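You operate a simulated robot arm through the tools that you are given. There is no shell and no other tool.

You run a simulated robot arm. Do the job below in one go: nothing can be reset, and whatever is moved stays where it is left.

JOB
The soy milk is boiling over: switch it off, stir it and wipe up.
Fine: dark cooker OFF first; open its lid and leave it open, the long yellow ladle in the milk; wipe the counter with the green cloth beside the pots and put it back.

The check looks at the end state, three seconds after you hand in, the way a careful person would. Anything else that was tipped, shoved, dropped, spilled or broken makes it a failure. Lids that push on must go on centred and level and be pressed home; caps that screw on are set level and turned clockwise until they are tight. Flat cloth is picked up by pressing the open fingertips on it (5 to 10 N) and closing them slowly along it; thin cloth reads only 2 to 8 mm in the jaws.

ROBOT AND FRAMES
A 6-joint arm with a two-finger gripper, fixed in place. Base frame: the origin is on the floor under the middle of its stand, x ahead of it, y to its left, z up; the work surface is at about z = 0.85. Lengths are in m, angles in rad, forces in N, time in s.
It reaches about 1.417 m from its shoulder. Its first joint turns from -2.897 to 2.897 rad. Payload 3.43 kg.
The TCP is the grasp point between the finger pads, 0.02 m short of the fingertips. In the tool frame z runs along the fingers and y along their closing line. The gripper opens to 0.19 m; its body begins 0.248 m behind the TCP.
Orientation is told as [roll, pitch, yaw] about the base's x, y, z axes, in that order, counted from this pose: with the fingers straight down and closing along the base's y, the tool's x points along the base's -x, its y along +y and its z along -z.

CONTROLS
- The arm moves only by the tool send_rows. Its argument "rows" is a list of rows, each a list of 7 numbers: the opening, from 0 (shut) to 1 (fully open), then the shift along the base's x, y, z in m, then the turn, a rotation vector about the base's x, y, z in rad. In form: [[jaw, x, y, z, rx, ry, rz], ...]. A call has 1 to 20 rows; each row shifts and turns the commanded pose from where the row before left it. Rows are played at 5 a second. More than 0.05 m and 0.15 rad between two rows, or a gripper value outside its range, and nothing of the call is played. Where a pose cannot be reached the arm comes as near as it can. A force on the tool above 90 N (or 10 N above the force at the start of the call, whichever is more), or a blocked arm, ends the call early, and 0.2 s more pass. The fingers move at their own pace (about 0.153 m/s each) and stop on an object; they squeeze with about 44 N. The grip force told is the motor's: it shows also when the fingers shut on nothing. Time passes only in rows, and 0.2 s behind the last, so rows that do not move let the fingers close. It gives the time, the measured TCP pose, the force on the tool (base axes), the opening and the grip force at its end, in the units of the frame above (readings bear some noise), with the torque about the TCP (base axes, N m) and any sound that the robot's microphone picked up.
- Cameras (640 x 400 px; columns grow to the right, rows downward): "scene" is fixed at [0.3998, -0.5005, 1.7283]; the picture's right is [0.65, -0.76, 0.00], its down [-0.61, -0.52, -0.61] and it looks along [0.46, 0.39, -0.80] (base axes); focal length 214 px, centre (320, 200). "wrist" rides on the gripper at [0.07, -0.008, -0.288] in the tool frame; the picture's right is [0.12, 0.99, 0.00], its down [-0.96, 0.12, -0.25] and it looks along [-0.25, 0.03, 0.97] (tool axes); focal length 261 px, centre (320, 200). There is no depth. A picture from a camera that has moved, and an enlarged one, comes with that camera's place and axes in the base frame and with its lens.
- camera(camera): a new picture of that camera. The clock stands still meanwhile.
- raise_lower(by): moves the trunk up (or, below 0, down) by that many m; the arm rides with it, the base frame stays. It gives what a move gives, with no picture.
- close_up(camera, box): a new picture of the part [left, top, right, bottom] of that camera's present view, enlarged. The clock stands still meanwhile.
- close_job(): hands the job in; it is judged then, once.

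Places have to be worked out from the pictures, the camera data and where the tool is seen. Open the gripper and draw the arm clear of the work before you hand the job in, unless the task says otherwise.

The tools are called as a command line: name --pt "numbers of a row" for each row, then --argument value for the rest, lists and objects as JSON in quotes. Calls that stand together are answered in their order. send_rows: Moves the arm, as the interface text tells. Its arguments: {"type":"object","properties":{"rows":{"type":"array"}},"required":["rows"]} The other tools are called the same way: raise_lower (by) moves the trunk up or down; camera (camera) takes a picture; close_up (camera, box) takes an enlarged picture of a part of a camera's view; close_job () hands the job in.

At the start:

```text
time_s: 0.0
ee_pos: [0.6182, -0.0293, 1.5074]
tcp_rot: [0.0, 0.0, 0.001]
force: [0.7, 0.4, 0.3]
torque: [-0.05, 0.0, 0.03]
opening: 0.19
gripper_force: 0.0
trunk travel left (down, up): [-0.375, 0.065]
```

scene: 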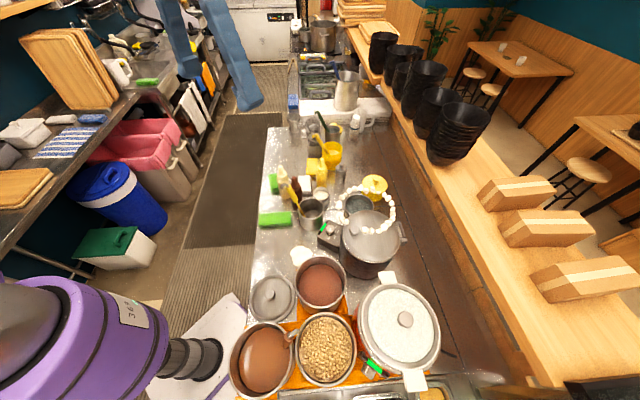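
wrist: 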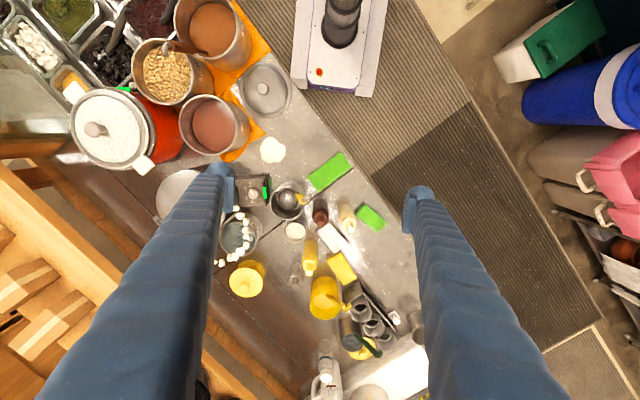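

I'll first look closely at the counter to identify the cooker, its switch, the ladle and the cloth.

close_up --camera "scene" --box '[240, 160, 460, 300]'

close_up --camera "scene" --box '[220, 260, 460, 400]'

close_up --camera "wrist" --box '[140, 120, 420, 300]'

close_up --camera "wrist" --box '[40, 0, 320, 180]'

```text
2.86 times, centred on (350, 230) of scene
camera zoom: at [0.3998, -0.5005, 1.7283], right [0.65, -0.76, 0.0], down [-0.61, -0.52, -0.61], along [0.46, 0.39, -0.8], focal length 613 px, centre (234, 114)
```

zoom: 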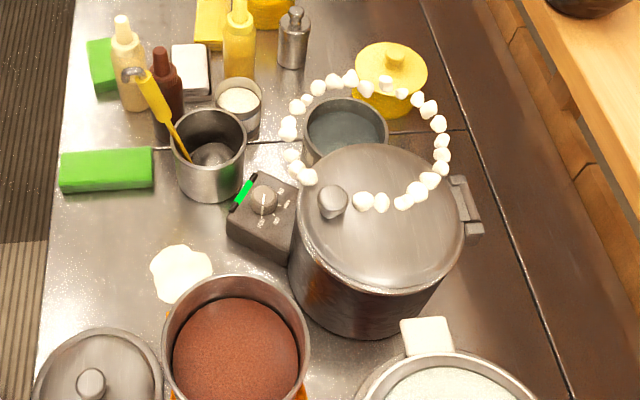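

```text
2.67 times, centred on (340, 330) of scene
camera zoom: at [0.3998, -0.5005, 1.7283], right [0.65, -0.76, 0.0], down [-0.61, -0.52, -0.61], along [0.46, 0.39, -0.8], focal length 572 px, centre (267, -147)
```

zoom: 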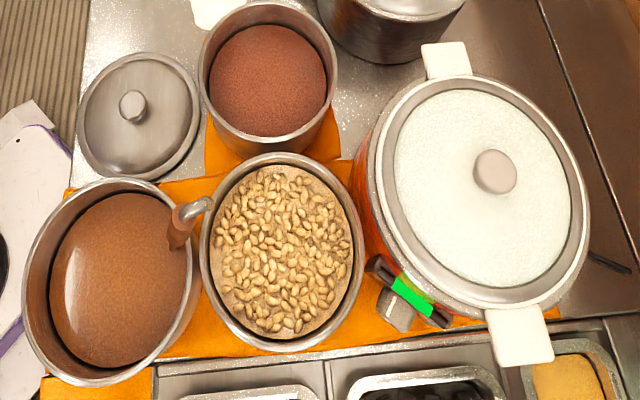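

```text
2.22 times, centred on (280, 210) of wrist
camera zoom: at [0.5476, -0.0373, 1.7934], right [-0.12, 0.99, 0.0], down [0.96, 0.12, 0.25], along [0.25, 0.03, -0.97], focal length 579 px, centre (409, 178)
```

zoom: 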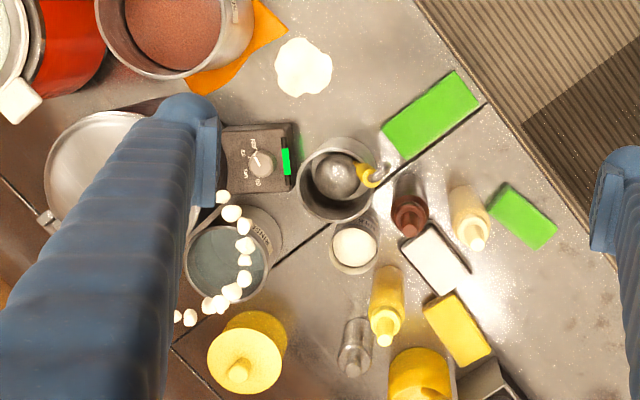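

```text
2.22 times, centred on (180, 90) of wrist
camera zoom: at [0.5476, -0.0373, 1.7934], right [-0.12, 0.99, 0.0], down [0.96, 0.12, 0.25], along [0.25, 0.03, -0.97], focal length 579 px, centre (631, 444)
```

zoom: 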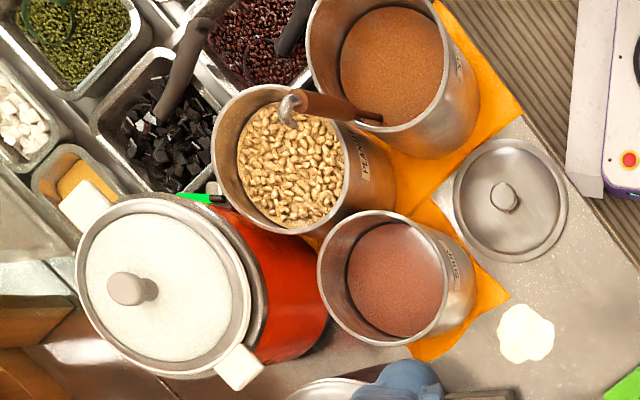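

I'll enlarge further on the cooker, its dial and the items near it.

close_up --camera "scene" --box '[310, 180, 410, 280]'

close_up --camera "scene" --box '[255, 150, 345, 240]'

close_up --camera "wrist" --box '[220, 160, 310, 220]'

close_up --camera "scene" --box '[270, 60, 400, 180]'

```text
4.00 times, centred on (360, 230) of scene
camera zoom: at [0.3998, -0.5005, 1.7283], right [0.65, -0.76, 0.0], down [-0.61, -0.52, -0.61], along [0.46, 0.39, -0.8], focal length 858 px, centre (160, 80)
```

zoom: 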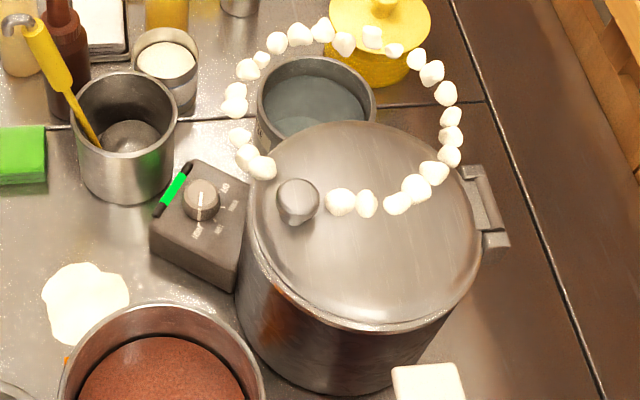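

```text
4.44 times, centred on (300, 195) of scene
camera zoom: at [0.3998, -0.5005, 1.7283], right [0.65, -0.76, 0.0], down [-0.61, -0.52, -0.61], along [0.46, 0.39, -0.8], focal length 953 px, centre (409, 222)
```

zoom: 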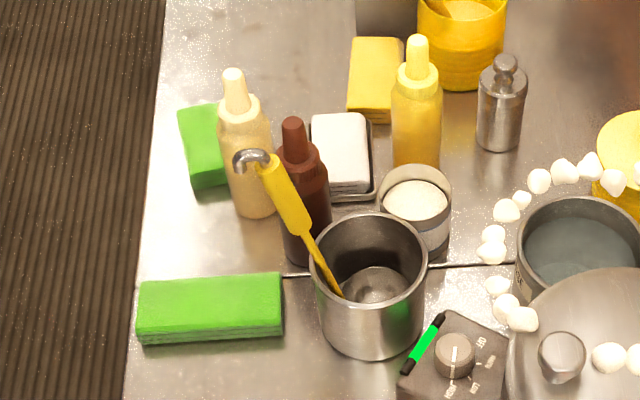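

```text
6.67 times, centred on (265, 190) of wrist
camera zoom: at [0.5476, -0.0373, 1.7934], right [-0.12, 0.99, 0.0], down [0.96, 0.12, 0.25], along [0.25, 0.03, -0.97], focal length 1738 px, centre (687, 267)
```

zoom: 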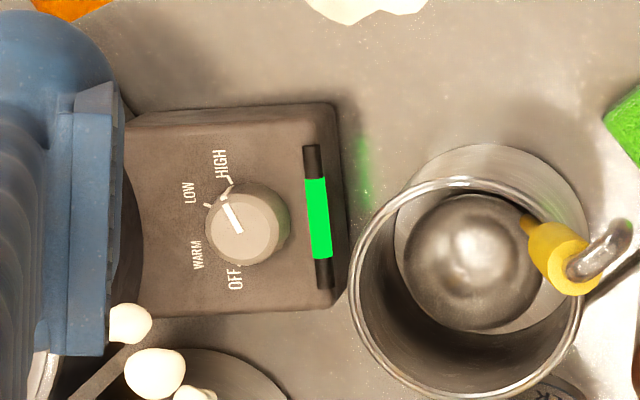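

```text
3.33 times, centred on (335, 120) of scene
camera zoom: at [0.3998, -0.5005, 1.7283], right [0.65, -0.76, 0.0], down [-0.61, -0.52, -0.61], along [0.46, 0.39, -0.8], focal length 715 px, centre (270, 467)
```

zoom: 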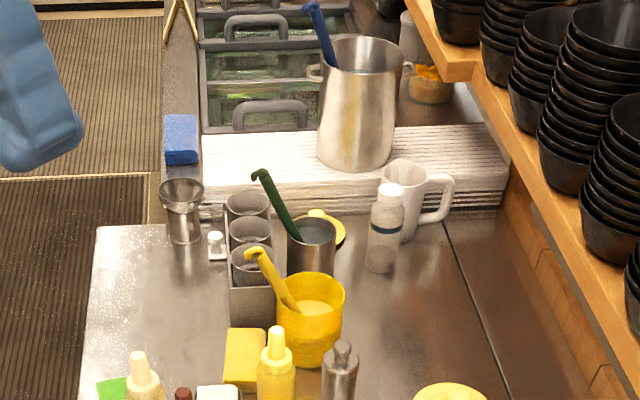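

The dial box reads HIGH/LOW/WARM/OFF with the pointer near HIGH. The dial sits at roughly (0.78, -0.24, 0.90). I move the arm at height over the cooker for a better wrist view of it.

send_rows --pt "1 0.005 -0.04 0 0 0 0" --pt "1 0.005 -0.04 0 0 0 0" --pt "1 0.005 -0.04 0 0 0 0" --pt "1 0.005 -0.04 0 0 0 0" --pt "1 0.005 -0.04 0 0 0 0" --pt "1 0.005 -0.04 0 0 0 0" --pt "1 0.005 -0.04 0 0 0 0" --pt "1 0 0 0 0 0 0"

camera --camera "wrist"

camera --camera "scene"

```text
time_s: 1.8
ee_pos: [0.6531, -0.3086, 1.5093]
tcp_rot: [0.0, 0.001, 0.001]
force: [-0.3, 0.2, 0.8]
torque: [-0.02, -0.05, 0.0]
opening: 0.1899
gripper_force: 0.1
trunk travel left (down, up): [-0.375, 0.065]
```

```text
taken
camera wrist: at [0.5826, -0.3173, 1.7963], right [-0.12, 0.99, 0.0], down [0.96, 0.12, 0.25], along [0.25, 0.03, -0.97], focal length 261 px, centre (320, 200)
```

wrist: 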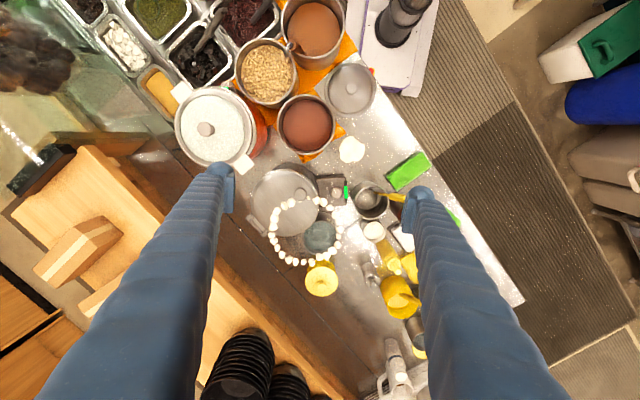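

```text
taken
```

scene: 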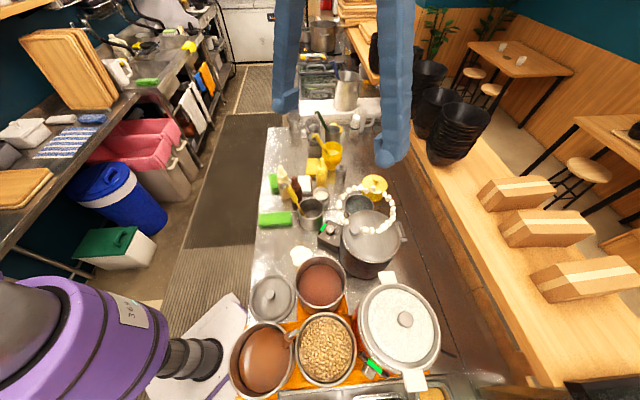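

The cooker is now in clear view. I enlarge it and the surrounding items.

close_up --camera "wrist" --box '[240, 150, 360, 270]'

close_up --camera "wrist" --box '[310, 165, 370, 205]'

close_up --camera "wrist" --box '[320, 130, 460, 230]'

close_up --camera "wrist" --box '[160, 60, 400, 220]'

```text
3.33 times, centred on (300, 210) of wrist
camera zoom: at [0.5826, -0.3173, 1.7963], right [-0.12, 0.99, 0.0], down [0.96, 0.12, 0.25], along [0.25, 0.03, -0.97], focal length 869 px, centre (387, 167)
```

zoom: 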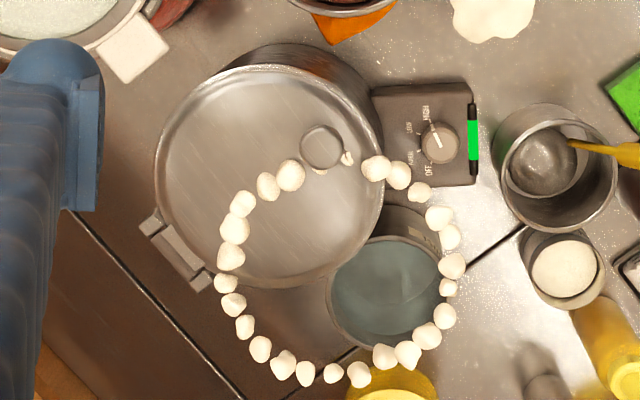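

```text
10.00 times, centred on (340, 185) of wrist
camera zoom: at [0.5826, -0.3173, 1.7963], right [-0.12, 0.99, 0.0], down [0.96, 0.12, 0.25], along [0.25, 0.03, -0.97], focal length 2606 px, centre (120, 350)
```

zoom: 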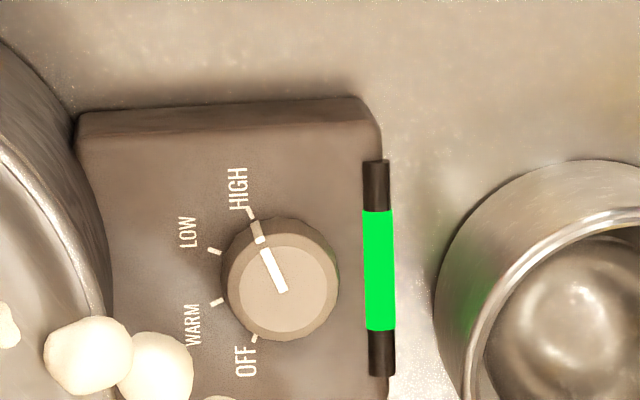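

```text
4.00 times, centred on (390, 180) of wrist
camera zoom: at [0.5826, -0.3173, 1.7963], right [-0.12, 0.99, 0.0], down [0.96, 0.12, 0.25], along [0.25, 0.03, -0.97], focal length 1043 px, centre (40, 280)
```

zoom: 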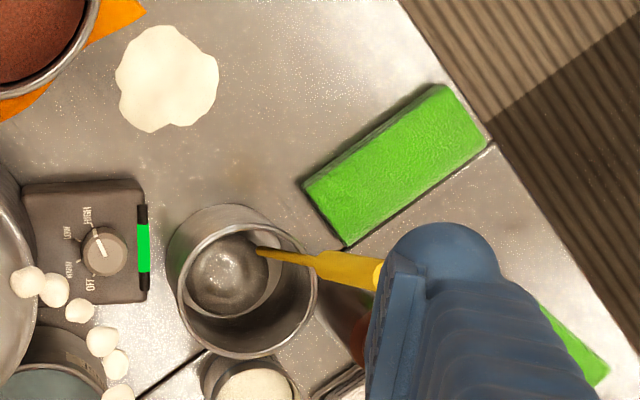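

```text
2.50 times, centred on (280, 140) of wrist
camera zoom: at [0.5826, -0.3173, 1.7963], right [-0.12, 0.99, 0.0], down [0.96, 0.12, 0.25], along [0.25, 0.03, -0.97], focal length 652 px, centre (420, 350)
```

zoom: 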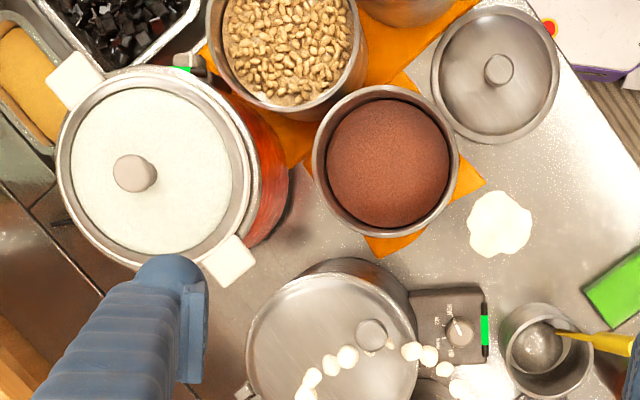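

The bead ring looks like foam: it triangulates to a horizontal circle at z≈1.035, centred near (0.88,-0.325), passing around the lid knob. I tilt the wrist to look obliquely at the cooker, to learn what the ring is and the heights of the dial and lid.

send_rows --pt "1 -0.025 0.01 -0.03 0 -0.1 0" --pt "1 -0.025 0.01 -0.03 0 -0.1 0" --pt "1 -0.025 0.01 -0.03 0 -0.1 0" --pt "1 -0.025 0.01 -0.03 0 -0.1 0" --pt "1 -0.025 0.01 -0.03 0 -0.1 0" --pt "1 -0.025 0.01 -0.03 0 -0.1 0" --pt "1 -0.025 0.01 -0.03 0 -0.1 0" --pt "1 0 0 0 0 0 0"

camera --camera "wrist"

```text
time_s: 3.6
ee_pos: [0.4907, -0.2499, 1.3104]
tcp_rot: [0.004, -0.694, 0.001]
force: [-0.7, 1.6, 0.0]
torque: [-0.11, 0.02, -0.05]
opening: 0.1901
gripper_force: 0.0
out of reach, approached as far as the arm can: row 7
trunk travel left (down, up): [-0.375, 0.065]
```

```text
taken
camera wrist: at [0.2523, -0.2603, 1.4867], right [-0.09, 0.99, -0.07], down [0.58, 0.12, 0.81], along [0.81, 0.03, -0.59], focal length 261 px, centre (320, 200)
```

wrist: 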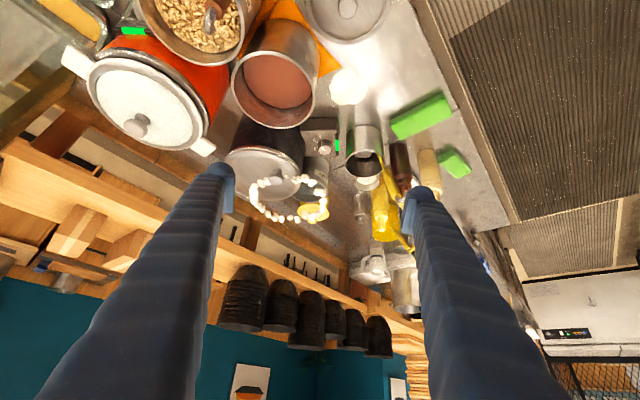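

I enlarge the cooker region of this oblique view (the image is upside down).

close_up --camera "wrist" --box '[210, 100, 350, 230]'

close_up --camera "wrist" --box '[290, 60, 480, 180]'

close_up --camera "wrist" --box '[320, 110, 440, 300]'

```text
3.08 times, centred on (280, 165) of wrist
camera zoom: at [0.2523, -0.2603, 1.4867], right [-0.09, 0.99, -0.07], down [0.58, 0.12, 0.81], along [0.81, 0.03, -0.59], focal length 802 px, centre (443, 308)
```

zoom: 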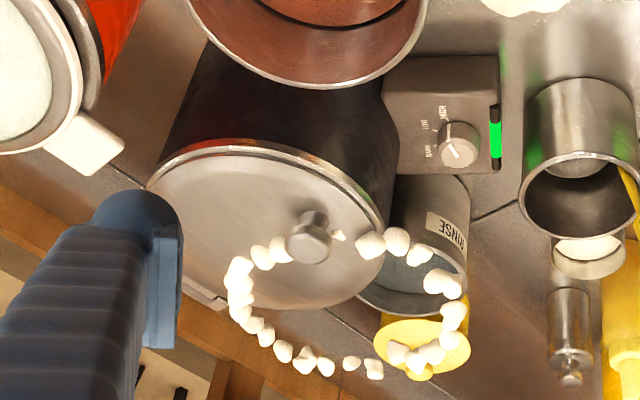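

```text
3.33 times, centred on (385, 120) of wrist
camera zoom: at [0.2523, -0.2603, 1.4867], right [-0.09, 0.99, -0.07], down [0.58, 0.12, 0.81], along [0.81, 0.03, -0.59], focal length 869 px, centre (103, 467)
```

zoom: 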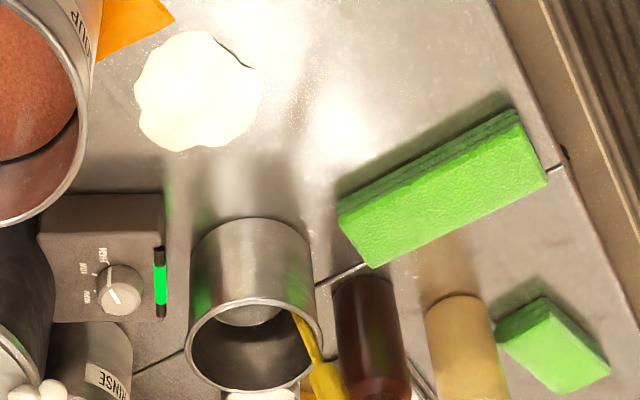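

```text
2.11 times, centred on (380, 205) of wrist
camera zoom: at [0.2523, -0.2603, 1.4867], right [-0.09, 0.99, -0.07], down [0.58, 0.12, 0.81], along [0.81, 0.03, -0.59], focal length 549 px, centre (194, 190)
```

zoom: 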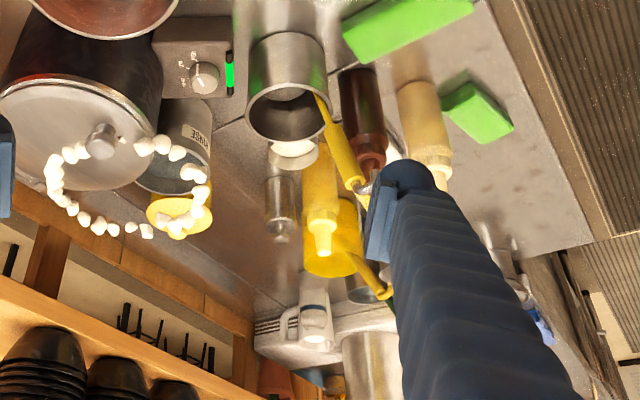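

The ring appears to pass through the knob and hang in the air, so it seems to be only foam drawn around. I enlarge the dial from both cameras to get its height and the lamp's height.

close_up --camera "wrist" --box '[290, 110, 350, 160]'

close_up --camera "scene" --box '[305, 205, 365, 260]'

close_up --camera "scene" --box '[335, 180, 415, 260]'

```text
8.00 times, centred on (320, 135) of wrist
camera zoom: at [0.2523, -0.2603, 1.4867], right [-0.09, 0.99, -0.07], down [0.58, 0.12, 0.81], along [0.81, 0.03, -0.59], focal length 2085 px, centre (320, 720)
```

zoom: 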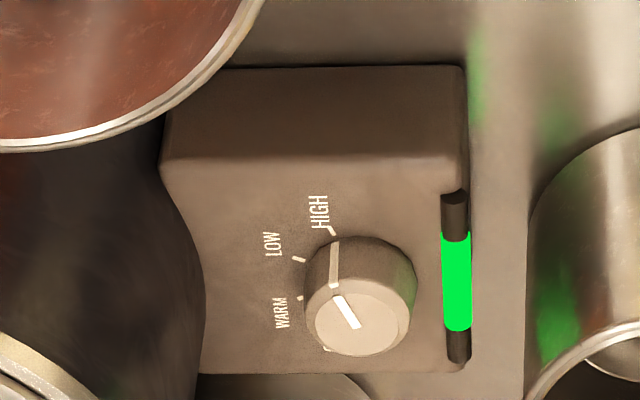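

```text
7.27 times, centred on (335, 232) of scene
camera zoom: at [0.3998, -0.5005, 1.7283], right [0.65, -0.76, 0.0], down [-0.61, -0.52, -0.61], along [0.46, 0.39, -0.8], focal length 1560 px, centre (211, -36)
```

zoom: 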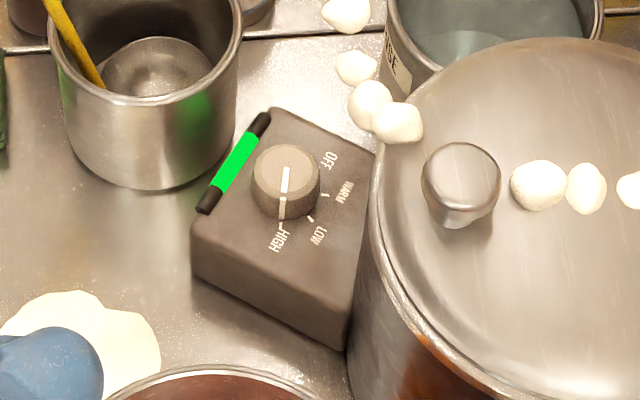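

```text
5.00 times, centred on (375, 220) of scene
camera zoom: at [0.3998, -0.5005, 1.7283], right [0.65, -0.76, 0.0], down [-0.61, -0.52, -0.61], along [0.46, 0.39, -0.8], focal length 1072 px, centre (45, 100)
```

zoom: 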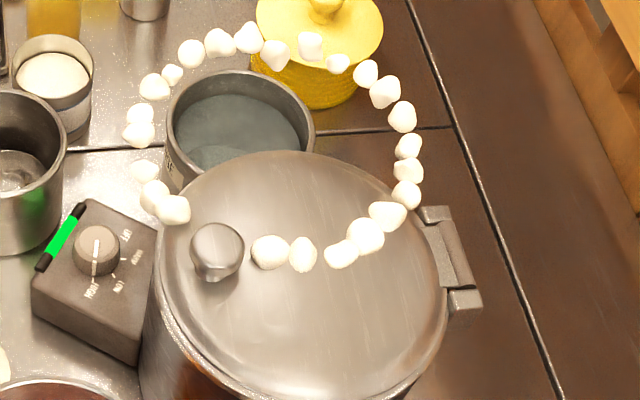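

The dial is about 0.02 tall (top z≈0.903, box top ≈0.883). HIGH to OFF is about 135° counter-clockwise seen from above. I level the wrist, move over the dial, and turn the closing line along x, which keeps the fingers off the lamp and the pot.

send_rows --pt "1 0.03 0 0 0 0.1 0" --pt "1 0.03 0 0 0 0.1 0" --pt "1 0.03 0 0 0 0.1 0" --pt "1 0.03 0 0 0 0.1 0" --pt "1 0.03 0 0 0 0.1 0" --pt "1 0.03 0 0 0 0.1 0" --pt "1 0.03 0 0 0 0.1 0" --pt "1 0 0 0 0 0 0"

```text
time_s: 5.4
ee_pos: [0.6963, -0.2541, 1.3139]
tcp_rot: [-0.002, -0.002, -0.001]
force: [-0.9, 0.2, 0.7]
torque: [0.0, -0.17, -0.03]
opening: 0.19
gripper_force: 0.1
trunk travel left (down, up): [-0.375, 0.065]
```

The wrist is level again at (0.696,-0.254,1.314). Now I yaw by -90° and lower to about z=1.2 for a close look at the dial.

send_rows --pt "1 0.008 0.0015 -0.01 0 0 -0.1428" --pt "1 0.008 0.0015 -0.01 0 0 -0.1428" --pt "1 0.008 0.0015 -0.01 0 0 -0.1428" --pt "1 0.008 0.0015 -0.01 0 0 -0.1428" --pt "1 0.008 0.0015 -0.01 0 0 -0.1428" --pt "1 0.008 0.0015 -0.01 0 0 -0.1428" --pt "1 0.008 0.0015 -0.01 0 0 -0.1428" --pt "1 0.008 0.0015 -0.01 0 0 -0.1428" --pt "1 0.008 0.0015 -0.01 0 0 -0.1428" --pt "1 0.008 0.0015 -0.01 0 0 -0.1428" --pt "1 0.006 0.0015 -0.01 0 0 -0.1428" --pt "1 0 0 0 0 0 0"

camera --camera "wrist"

camera --camera "scene"

```text
time_s: 8.0
ee_pos: [0.7852, -0.2377, 1.2003]
tcp_rot: [-0.001, 0.0, -1.57]
force: [-0.2, 0.3, 0.0]
torque: [0.01, -0.05, -0.01]
opening: 0.1902
gripper_force: 0.2
trunk travel left (down, up): [-0.375, 0.065]
```

```text
taken
camera wrist: at [0.7765, -0.1674, 1.4869], right [0.99, 0.12, 0.0], down [0.12, -0.96, 0.25], along [0.03, -0.25, -0.97], focal length 261 px, centre (320, 200)
```

wrist: 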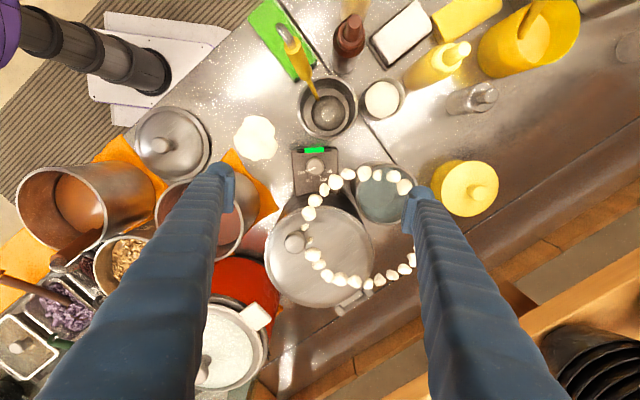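

```text
taken
```

scene: 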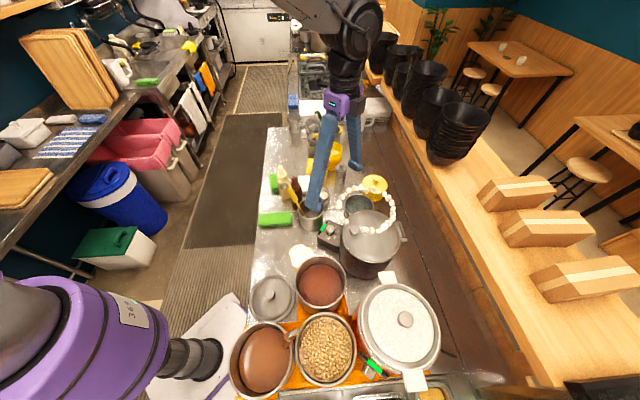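

I enlarge the dial and the ladle in this nearer view to pin their positions down.

close_up --camera "wrist" --box '[280, 135, 350, 205]'

close_up --camera "wrist" --box '[230, 0, 410, 150]'

close_up --camera "wrist" --box '[250, 150, 420, 320]'

```text
5.71 times, centred on (315, 170) of wrist
camera zoom: at [0.7765, -0.1674, 1.4869], right [0.99, 0.12, 0.0], down [0.12, -0.96, 0.25], along [0.03, -0.25, -0.97], focal length 1489 px, centre (349, 371)
```

zoom: 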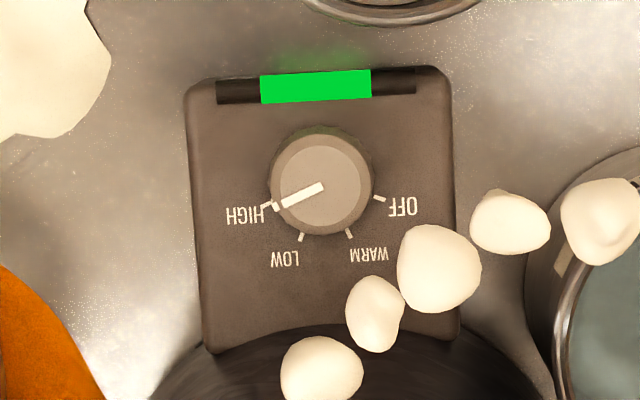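

```text
2.67 times, centred on (320, 75) of wrist
camera zoom: at [0.7765, -0.1674, 1.4869], right [0.99, 0.12, 0.0], down [0.12, -0.96, 0.25], along [0.03, -0.25, -0.97], focal length 695 px, centre (320, 533)
```

zoom: 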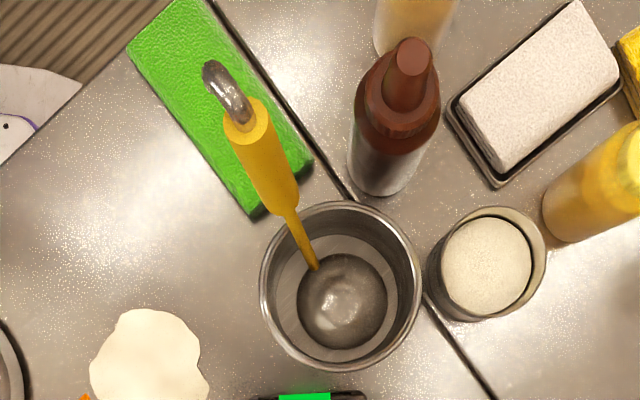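

```text
2.35 times, centred on (335, 235) of wrist
camera zoom: at [0.7765, -0.1674, 1.4869], right [0.99, 0.12, 0.0], down [0.12, -0.96, 0.25], along [0.03, -0.25, -0.97], focal length 613 px, centre (285, 118)
```

zoom: 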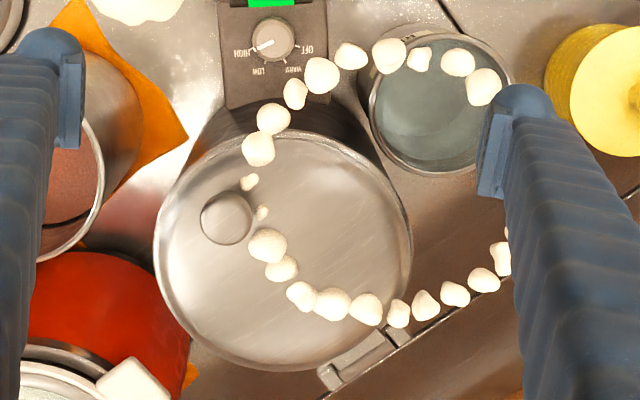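

The dial centre works out at about (0.777,-0.241), top z≈0.903. I narrow the jaw to about 7 cm and lower until the tips are just above the bead ring's height, then look again.

send_rows --pt "0.36 -0.002 -0.001 -0.02 0 0 0" --pt "0.36 -0.002 -0.001 -0.02 0 0 0" --pt "0.36 -0.002 -0.001 -0.02 0 0 0" --pt "0.36 -0.002 0 -0.02 0 0 0" --pt "0.36 0 0 -0.02 0 0 0" --pt "0.36 0 0 -0.02 0 0 0" --pt "0.36 0 0 0 0 0 0"

camera --camera "wrist"

close_up --camera "scene" --box '[280, 150, 430, 290]'

```text
time_s: 9.6
ee_pos: [0.7776, -0.2396, 1.0794]
tcp_rot: [-0.001, -0.001, -1.569]
force: [0.5, 1.1, -0.3]
torque: [0.05, -0.03, 0.01]
opening: 0.0684
gripper_force: 0.0
trunk travel left (down, up): [-0.375, 0.065]
```

```text
taken
camera wrist: at [0.7686, -0.1692, 1.3666], right [0.99, 0.12, 0.0], down [0.12, -0.96, 0.25], along [0.03, -0.25, -0.97], focal length 261 px, centre (320, 200)
```

wrist: 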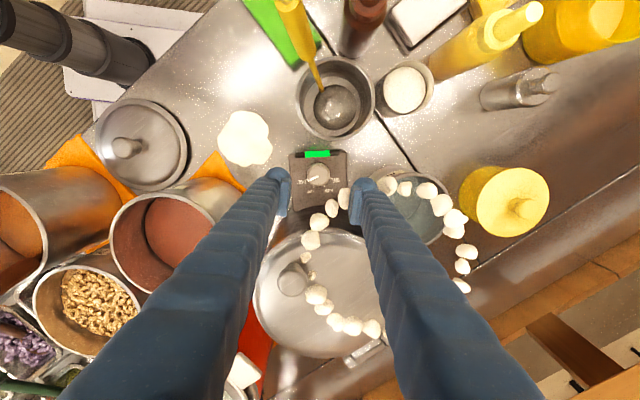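

```text
2.86 times, centred on (355, 220) of scene
camera zoom: at [0.3998, -0.5005, 1.7283], right [0.65, -0.76, 0.0], down [-0.61, -0.52, -0.61], along [0.46, 0.39, -0.8], focal length 613 px, centre (220, 143)
```

zoom: 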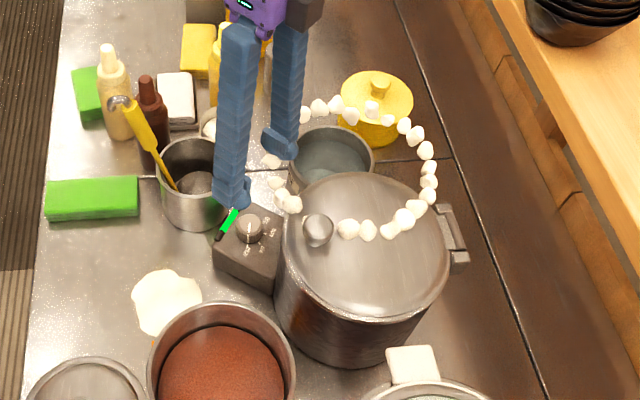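

I refine the dial's position from this nearer view.

close_up --camera "wrist" --box '[270, 135, 380, 225]'

```text
4.44 times, centred on (325, 180) of wrist
camera zoom: at [0.7686, -0.1692, 1.3666], right [0.99, 0.12, 0.0], down [0.12, -0.96, 0.25], along [0.03, -0.25, -0.97], focal length 1158 px, centre (298, 289)
```

zoom: 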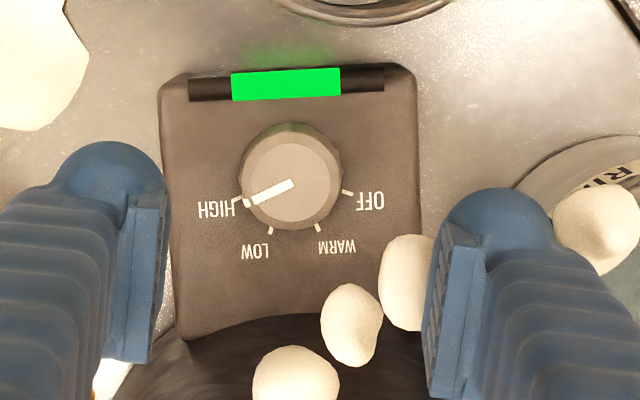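

The dial refines to (0.775,-0.243). I centre over it, yaw to -120° for a first 67° turn, and lower slowly through the bead ring's height while watching the force.

send_rows --pt "0.34 -0.0025 -0.0035 0 0 0 -0.131" --pt "0.34 0 0 0 0 0 -0.131" --pt "0.34 0 0 0 0 0 -0.131" --pt "0.34 0 0 0 0 0 -0.131" --pt "0.34 0 0 -0.008 0 0 0" --pt "0.34 0 0 -0.008 0 0 0" --pt "0.34 0 0 -0.008 0 0 0" --pt "0.34 0 0 -0.008 0 0 0"

close_up --camera "scene" --box '[300, 170, 410, 270]'

```text
time_s: 11.4
ee_pos: [0.7747, -0.2438, 1.0476]
tcp_rot: [-0.003, 0.0, -2.094]
force: [-0.2, 0.7, 0.0]
torque: [0.0, 0.02, -0.04]
opening: 0.0645
gripper_force: 0.1
trunk travel left (down, up): [-0.375, 0.065]
```

```text
4.00 times, centred on (355, 220) of scene
camera zoom: at [0.3998, -0.5005, 1.7283], right [0.65, -0.76, 0.0], down [-0.61, -0.52, -0.61], along [0.46, 0.39, -0.8], focal length 858 px, centre (180, 120)
```

zoom: 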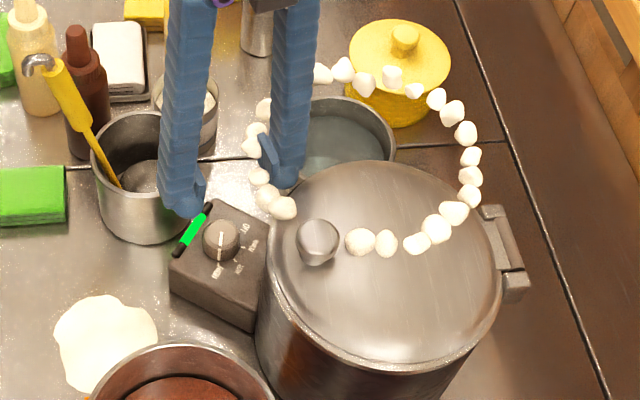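

No force so far. I continue down in small steps to TCP z≈0.99.

send_rows --pt "0.34 0 0 -0.008 0 0 0" --pt "0.34 0 0 -0.008 0 0 0" --pt "0.34 0 0 -0.008 0 0 0" --pt "0.34 0 0 -0.008 0 0 0" --pt "0.34 0 0 -0.008 0 0 0"

close_up --camera "scene" --box '[300, 170, 410, 270]'

camera --camera "wrist"

```text
time_s: 12.6
ee_pos: [0.7752, -0.2434, 1.0078]
tcp_rot: [-0.002, 0.002, -2.093]
force: [-0.7, 0.1, 0.4]
torque: [-0.03, 0.02, 0.01]
opening: 0.0645
gripper_force: 0.1
trunk travel left (down, up): [-0.375, 0.065]
```

```text
4.00 times, centred on (355, 220) of scene
camera zoom: at [0.3998, -0.5005, 1.7283], right [0.65, -0.76, 0.0], down [-0.61, -0.52, -0.61], along [0.46, 0.39, -0.8], focal length 858 px, centre (180, 120)
```

zoom: 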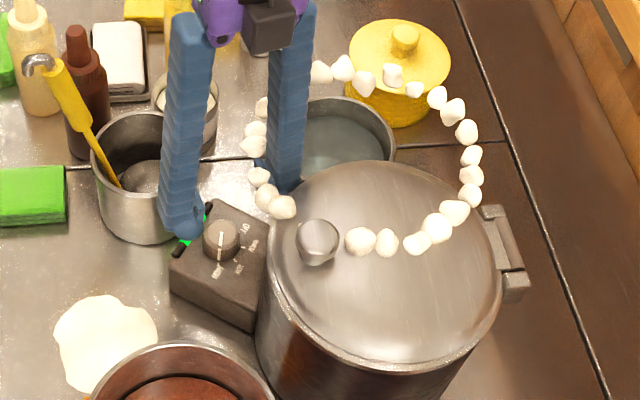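

```text
taken
camera wrist: at [0.8033, -0.178, 1.2941], right [0.92, -0.39, 0.0], down [-0.38, -0.89, 0.25], along [-0.1, -0.23, -0.97], focal length 261 px, centre (320, 200)
```

wrist: 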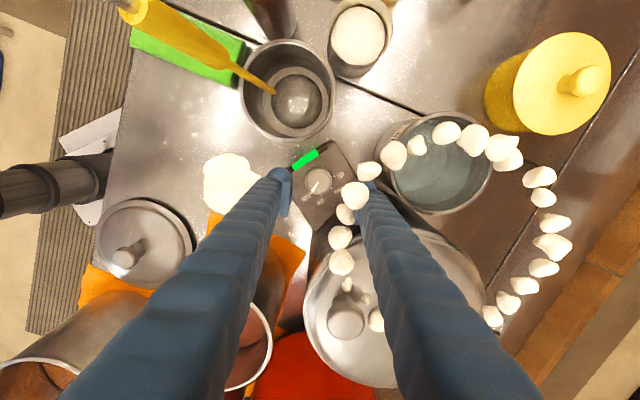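

Still no force, so the beads do not block the tool. I lower to the dial with the tips reaching about z=0.897.

send_rows --pt "0.34 0 0 -0.015 0 0 0" --pt "0.34 0 0 -0.015 0 0 0" --pt "0.34 0 0 -0.015 0 0 0" --pt "0.34 0 0 -0.015 0 0 0" --pt "0.34 0 0 -0.015 0 0 0" --pt "0.34 0 0 -0.01 0 0 0" --pt "0.34 0 0 -0.006 0 0 0"

close_up --camera "scene" --box '[300, 190, 380, 260]'

close_up --camera "wrist" --box '[250, 120, 400, 260]'

```text
time_s: 14.2
ee_pos: [0.7796, -0.2463, 0.9327]
tcp_rot: [0.014, 0.001, -2.095]
force: [-14.2, -0.8, 45.4]
torque: [1.74, 2.04, 0.67]
opening: 0.0751
gripper_force: 8.5
trunk travel left (down, up): [-0.375, 0.065]
stopped in row 7: the force on the tool passed its limit at 104 N (the readings are from after the stop); the commanded pose is now the measured one
```

```text
5.71 times, centred on (340, 225) of scene
camera zoom: at [0.3998, -0.5005, 1.7283], right [0.65, -0.76, 0.0], down [-0.61, -0.52, -0.61], along [0.46, 0.39, -0.8], focal length 1226 px, centre (206, 57)
```

zoom: 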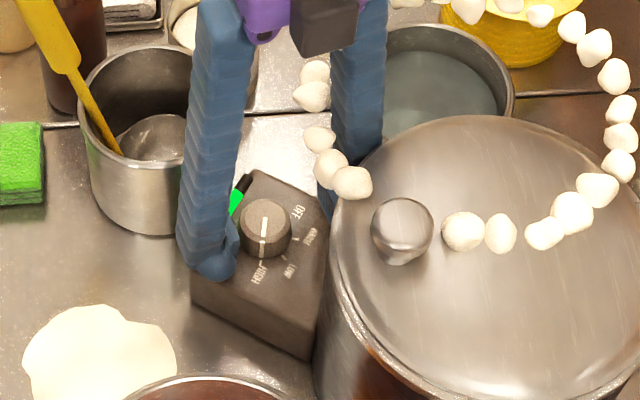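

```text
2.86 times, centred on (325, 190) of wrist
camera zoom: at [0.8034, -0.1801, 1.2197], right [0.92, -0.39, 0.01], down [-0.38, -0.89, 0.25], along [-0.09, -0.23, -0.97], focal length 745 px, centre (306, 229)
```

zoom: 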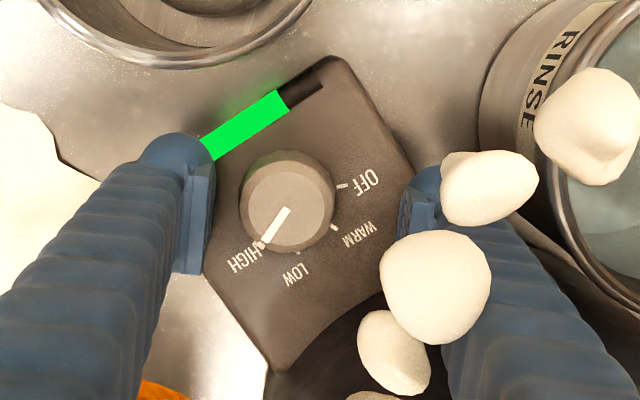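

The tip met the lamp bar: the contact point works out to (0.74,-0.207), and the lamp top is about 0.912. So heights are about 2 cm above my estimate: re-triangulated from wrist views only, the dial top is ≈0.925. I back off up and recentre.

send_rows --pt "0.34 0 0 0.01 0 0 0" --pt "0.34 -0.003 0.003 0.005 0 0 0" --pt "0.34 -0.003 0.003 0 0 0 0" --pt "0.34 0 0 0 0 0 0"

close_up --camera "wrist" --box '[250, 120, 400, 260]'

close_up --camera "scene" --box '[300, 190, 380, 260]'

```text
time_s: 15.2
ee_pos: [0.7752, -0.2402, 0.9435]
tcp_rot: [0.01, 0.002, -2.093]
force: [0.0, -0.7, 0.9]
torque: [0.0, -0.03, -0.02]
opening: 0.0647
gripper_force: 0.1
trunk travel left (down, up): [-0.375, 0.065]
```

```text
2.86 times, centred on (325, 190) of wrist
camera zoom: at [0.8, -0.1739, 1.2297], right [0.92, -0.39, 0.01], down [-0.38, -0.89, 0.25], along [-0.09, -0.23, -0.97], focal length 745 px, centre (306, 229)
```

zoom: 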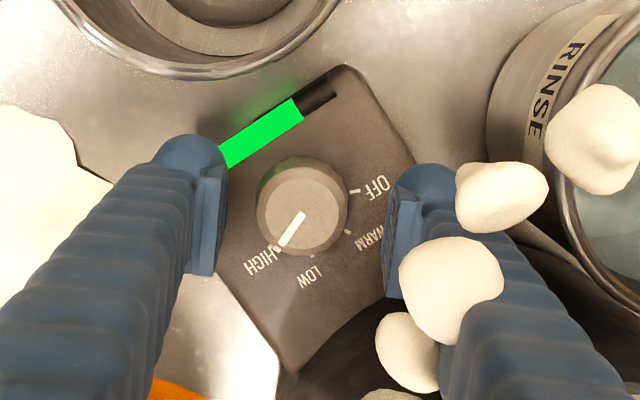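

```text
5.71 times, centred on (340, 225) of scene
camera zoom: at [0.3998, -0.5005, 1.7283], right [0.65, -0.76, 0.0], down [-0.61, -0.52, -0.61], along [0.46, 0.39, -0.8], focal length 1226 px, centre (206, 57)
```

zoom: 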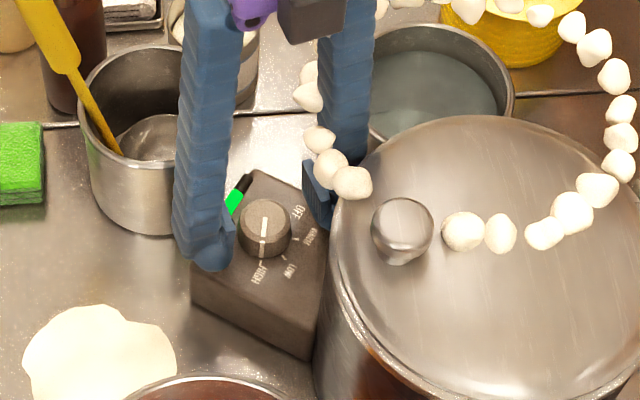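

The dial is centred between the pads. I lower a further 9 mm and close on the dial.

send_rows --pt "0.34 -0.001 0.0015 -0.003 -0.01 0 0" --pt "0.34 0 0 -0.003 0 0 0" --pt "0.34 0 0 -0.002 0 0 0" --pt "0.28 0 0 0 0 0 0" --pt "0.22 0 0 0 0 0 0" --pt "0.18 0 0 0 0 0 0" --pt "0.14 0 0 0 0 0 0" --pt "0.14 0 0 0 0 0 0"

close_up --camera "wrist" --box '[250, 120, 400, 260]'

```text
time_s: 17.0
ee_pos: [0.7748, -0.2387, 0.934]
tcp_rot: [0.013, -0.008, -2.094]
force: [-0.2, 0.8, -1.4]
torque: [0.01, 0.06, -0.02]
opening: 0.0377
gripper_force: 45.0
trunk travel left (down, up): [-0.375, 0.065]
```

```text
2.86 times, centred on (325, 190) of wrist
camera zoom: at [0.7994, -0.1692, 1.2212], right [0.92, -0.39, 0.01], down [-0.38, -0.89, 0.26], along [-0.09, -0.24, -0.97], focal length 745 px, centre (306, 229)
```

zoom: 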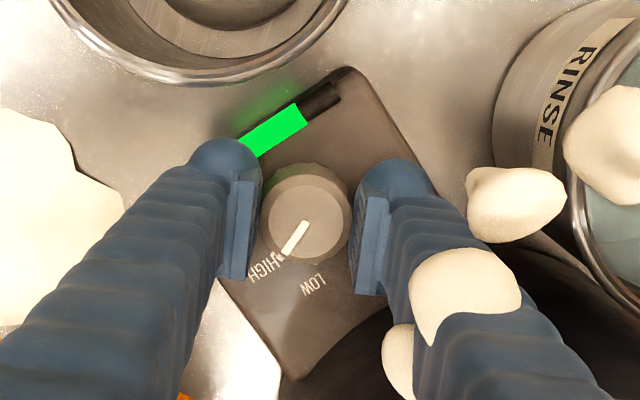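

The dial is gripped (0.0377 m). I turn it counter-clockwise a first part and watch torque and sound.

send_rows --pt "0.14 0 0 0 0 0 0.1" --pt "0.14 0 0 0 0 0 0.1" --pt "0.14 0 0 0 0 0 0.1" --pt "0.14 0 0 0 0 0 0.1"

close_up --camera "wrist" --box '[250, 120, 400, 260]'

```text
time_s: 18.0
ee_pos: [0.7749, -0.238, 0.9348]
tcp_rot: [0.015, -0.006, -1.692]
force: [0.1, 4.5, 0.9]
torque: [0.01, 0.0, 0.0]
opening: 0.0375
gripper_force: 45.4
trunk travel left (down, up): [-0.375, 0.065]
```

```text
2.86 times, centred on (325, 190) of wrist
camera zoom: at [0.7703, -0.1649, 1.2213], right [1.0, 0.0, 0.01], down [-0.01, -0.97, 0.26], along [0.01, -0.26, -0.97], focal length 745 px, centre (306, 229)
```

zoom: 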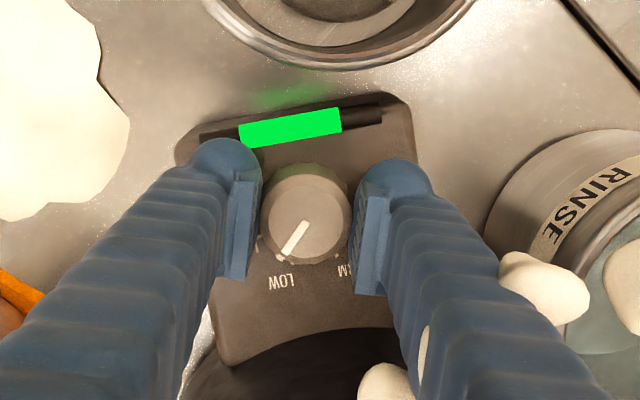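

The dial turns with the gripper and is now between HIGH and LOW. I carry on through the rest of this first stroke.

send_rows --pt "0.14 0 0 0 0 0 0.1" --pt "0.14 0 0 0 0 0 0.1" --pt "0.14 0 0 0 0 0 0.1" --pt "0.14 0 0 0 0 0 0.1" --pt "0.14 0 0 0 0 0 0.1" --pt "0.14 0 0 0 0 0 0.1" --pt "0.14 0 0 0 0 0 0.1" --pt "0.14 0 0 0 0 0 0.08"

close_up --camera "wrist" --box '[250, 120, 400, 260]'

close_up --camera "scene" --box '[300, 190, 380, 260]'

```text
time_s: 19.8
ee_pos: [0.7736, -0.2389, 0.9347]
tcp_rot: [0.017, -0.006, -0.913]
force: [3.2, -0.7, 6.8]
torque: [-0.09, -0.02, 0.0]
opening: 0.0372
gripper_force: 44.9
trunk travel left (down, up): [-0.375, 0.065]
```

```text
2.86 times, centred on (325, 190) of wrist
camera zoom: at [0.7194, -0.1891, 1.2213], right [0.71, 0.7, 0.01], down [0.68, -0.69, 0.26], along [0.19, -0.17, -0.97], focal length 745 px, centre (306, 229)
```

zoom: 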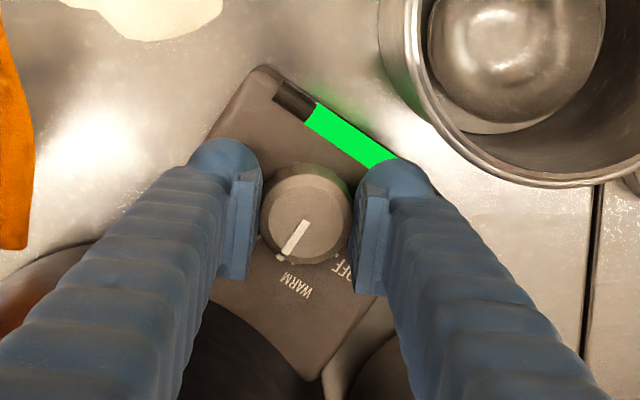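

```text
5.71 times, centred on (340, 225) of scene
camera zoom: at [0.3998, -0.5005, 1.7283], right [0.65, -0.76, 0.0], down [-0.61, -0.52, -0.61], along [0.46, 0.39, -0.8], focal length 1226 px, centre (206, 57)
```

zoom: 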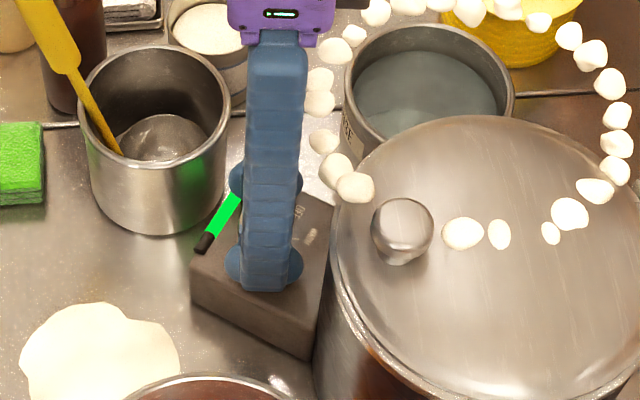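

The pointer is just short of WARM. I open, rise above the dial, turn back by 67°, and regrip for the second stroke.

send_rows --pt "0.2 0 0 0 0 0 0" --pt "0.3 0 0 0 0 0 0" --pt "0.32 0 0 0.01 0 0 0" --pt "0.32 0 0 0.01 0 0 0" --pt "0.32 0 0 0 0 0 -0.12" --pt "0.32 0 0 0 0 0 -0.12" --pt "0.32 0 0 0 0 0 -0.12" --pt "0.32 0 0 0 0 0 -0.12" --pt "0.32 0 0 0 0 0 -0.12" --pt "0.32 0 0 0 0 0 -0.12" --pt "0.32 0 0 0 0 0 -0.12" --pt "0.32 0 0 0 0 0 -0.12" --pt "0.32 0 0 0 0 0 -0.12" --pt "0.32 0 0 0 0 0 -0.12" --pt "0.32 0 0 0 0 0 0"

close_up --camera "wrist" --box '[250, 120, 400, 260]'

```text
time_s: 23.0
ee_pos: [0.7733, -0.2378, 0.9547]
tcp_rot: [0.012, -0.005, -2.118]
force: [0.0, 0.0, 0.1]
torque: [-0.03, 0.03, 0.0]
opening: 0.0606
gripper_force: 0.2
trunk travel left (down, up): [-0.375, 0.065]
```

```text
2.86 times, centred on (325, 190) of wrist
camera zoom: at [0.8002, -0.1693, 1.2408], right [0.91, -0.41, 0.01], down [-0.4, -0.88, 0.26], along [-0.09, -0.24, -0.97], focal length 745 px, centre (306, 229)
```

zoom: 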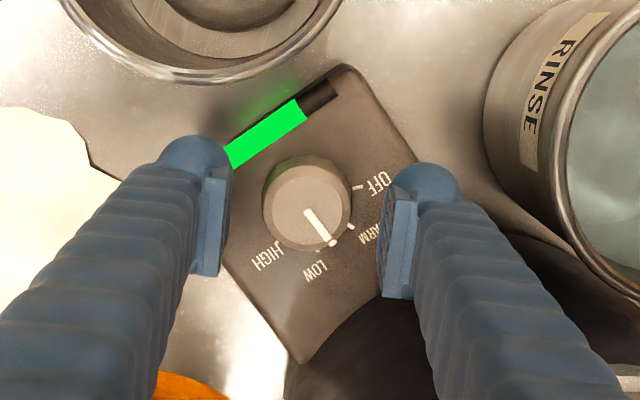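

The pointer lies between LOW and WARM, about 67° from OFF. I lower, grip and turn the second stroke.

send_rows --pt "0.32 0 0 -0.01 0 0 0" --pt "0.32 0 0 -0.01 0 0 0" --pt "0.25 0 0 0 0 0 0" --pt "0.18 0 0 0 0 0 0" --pt "0.14 0 0 0 0 0 0" --pt "0.14 0 0 0 0 0 0" --pt "0.14 0 0 0 0 0 0.1" --pt "0.14 0 0 0 0 0 0.1" --pt "0.14 0 0 0 0 0 0.1" --pt "0.14 0 0 0 0 0 0.1" --pt "0.14 0 0 0 0 0 0.1" --pt "0.14 0 0 0 0 0 0.1" --pt "0.14 0 0 0 0 0 0.1" --pt "0.14 0 0 0 0 0 0.1" --pt "0.14 0 0 0 0 0 0.1" --pt "0.14 0 0 0 0 0 0.1" --pt "0.14 0 0 0 0 0 0.1"

close_up --camera "wrist" --box '[250, 120, 400, 260]'

```text
time_s: 26.6
ee_pos: [0.7755, -0.2376, 0.9334]
tcp_rot: [0.014, -0.007, -1.015]
force: [4.4, -5.4, 4.1]
torque: [0.02, 0.02, 0.02]
opening: 0.0378
gripper_force: 44.7
trunk travel left (down, up): [-0.375, 0.065]
```

```text
2.86 times, centred on (325, 190) of wrist
camera zoom: at [0.725, -0.1844, 1.2212], right [0.78, 0.63, 0.01], down [0.6, -0.76, 0.26], along [0.17, -0.19, -0.97], focal length 745 px, centre (306, 229)
```

zoom: 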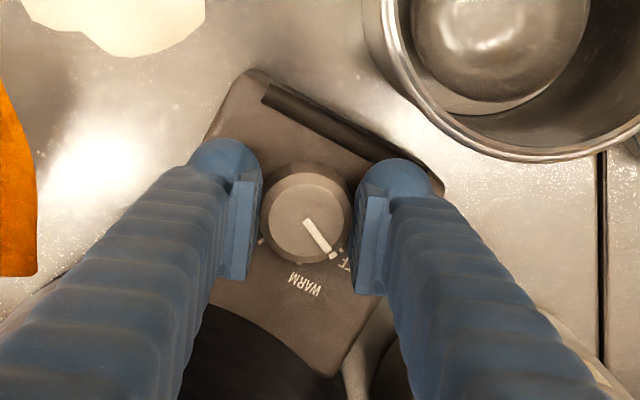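

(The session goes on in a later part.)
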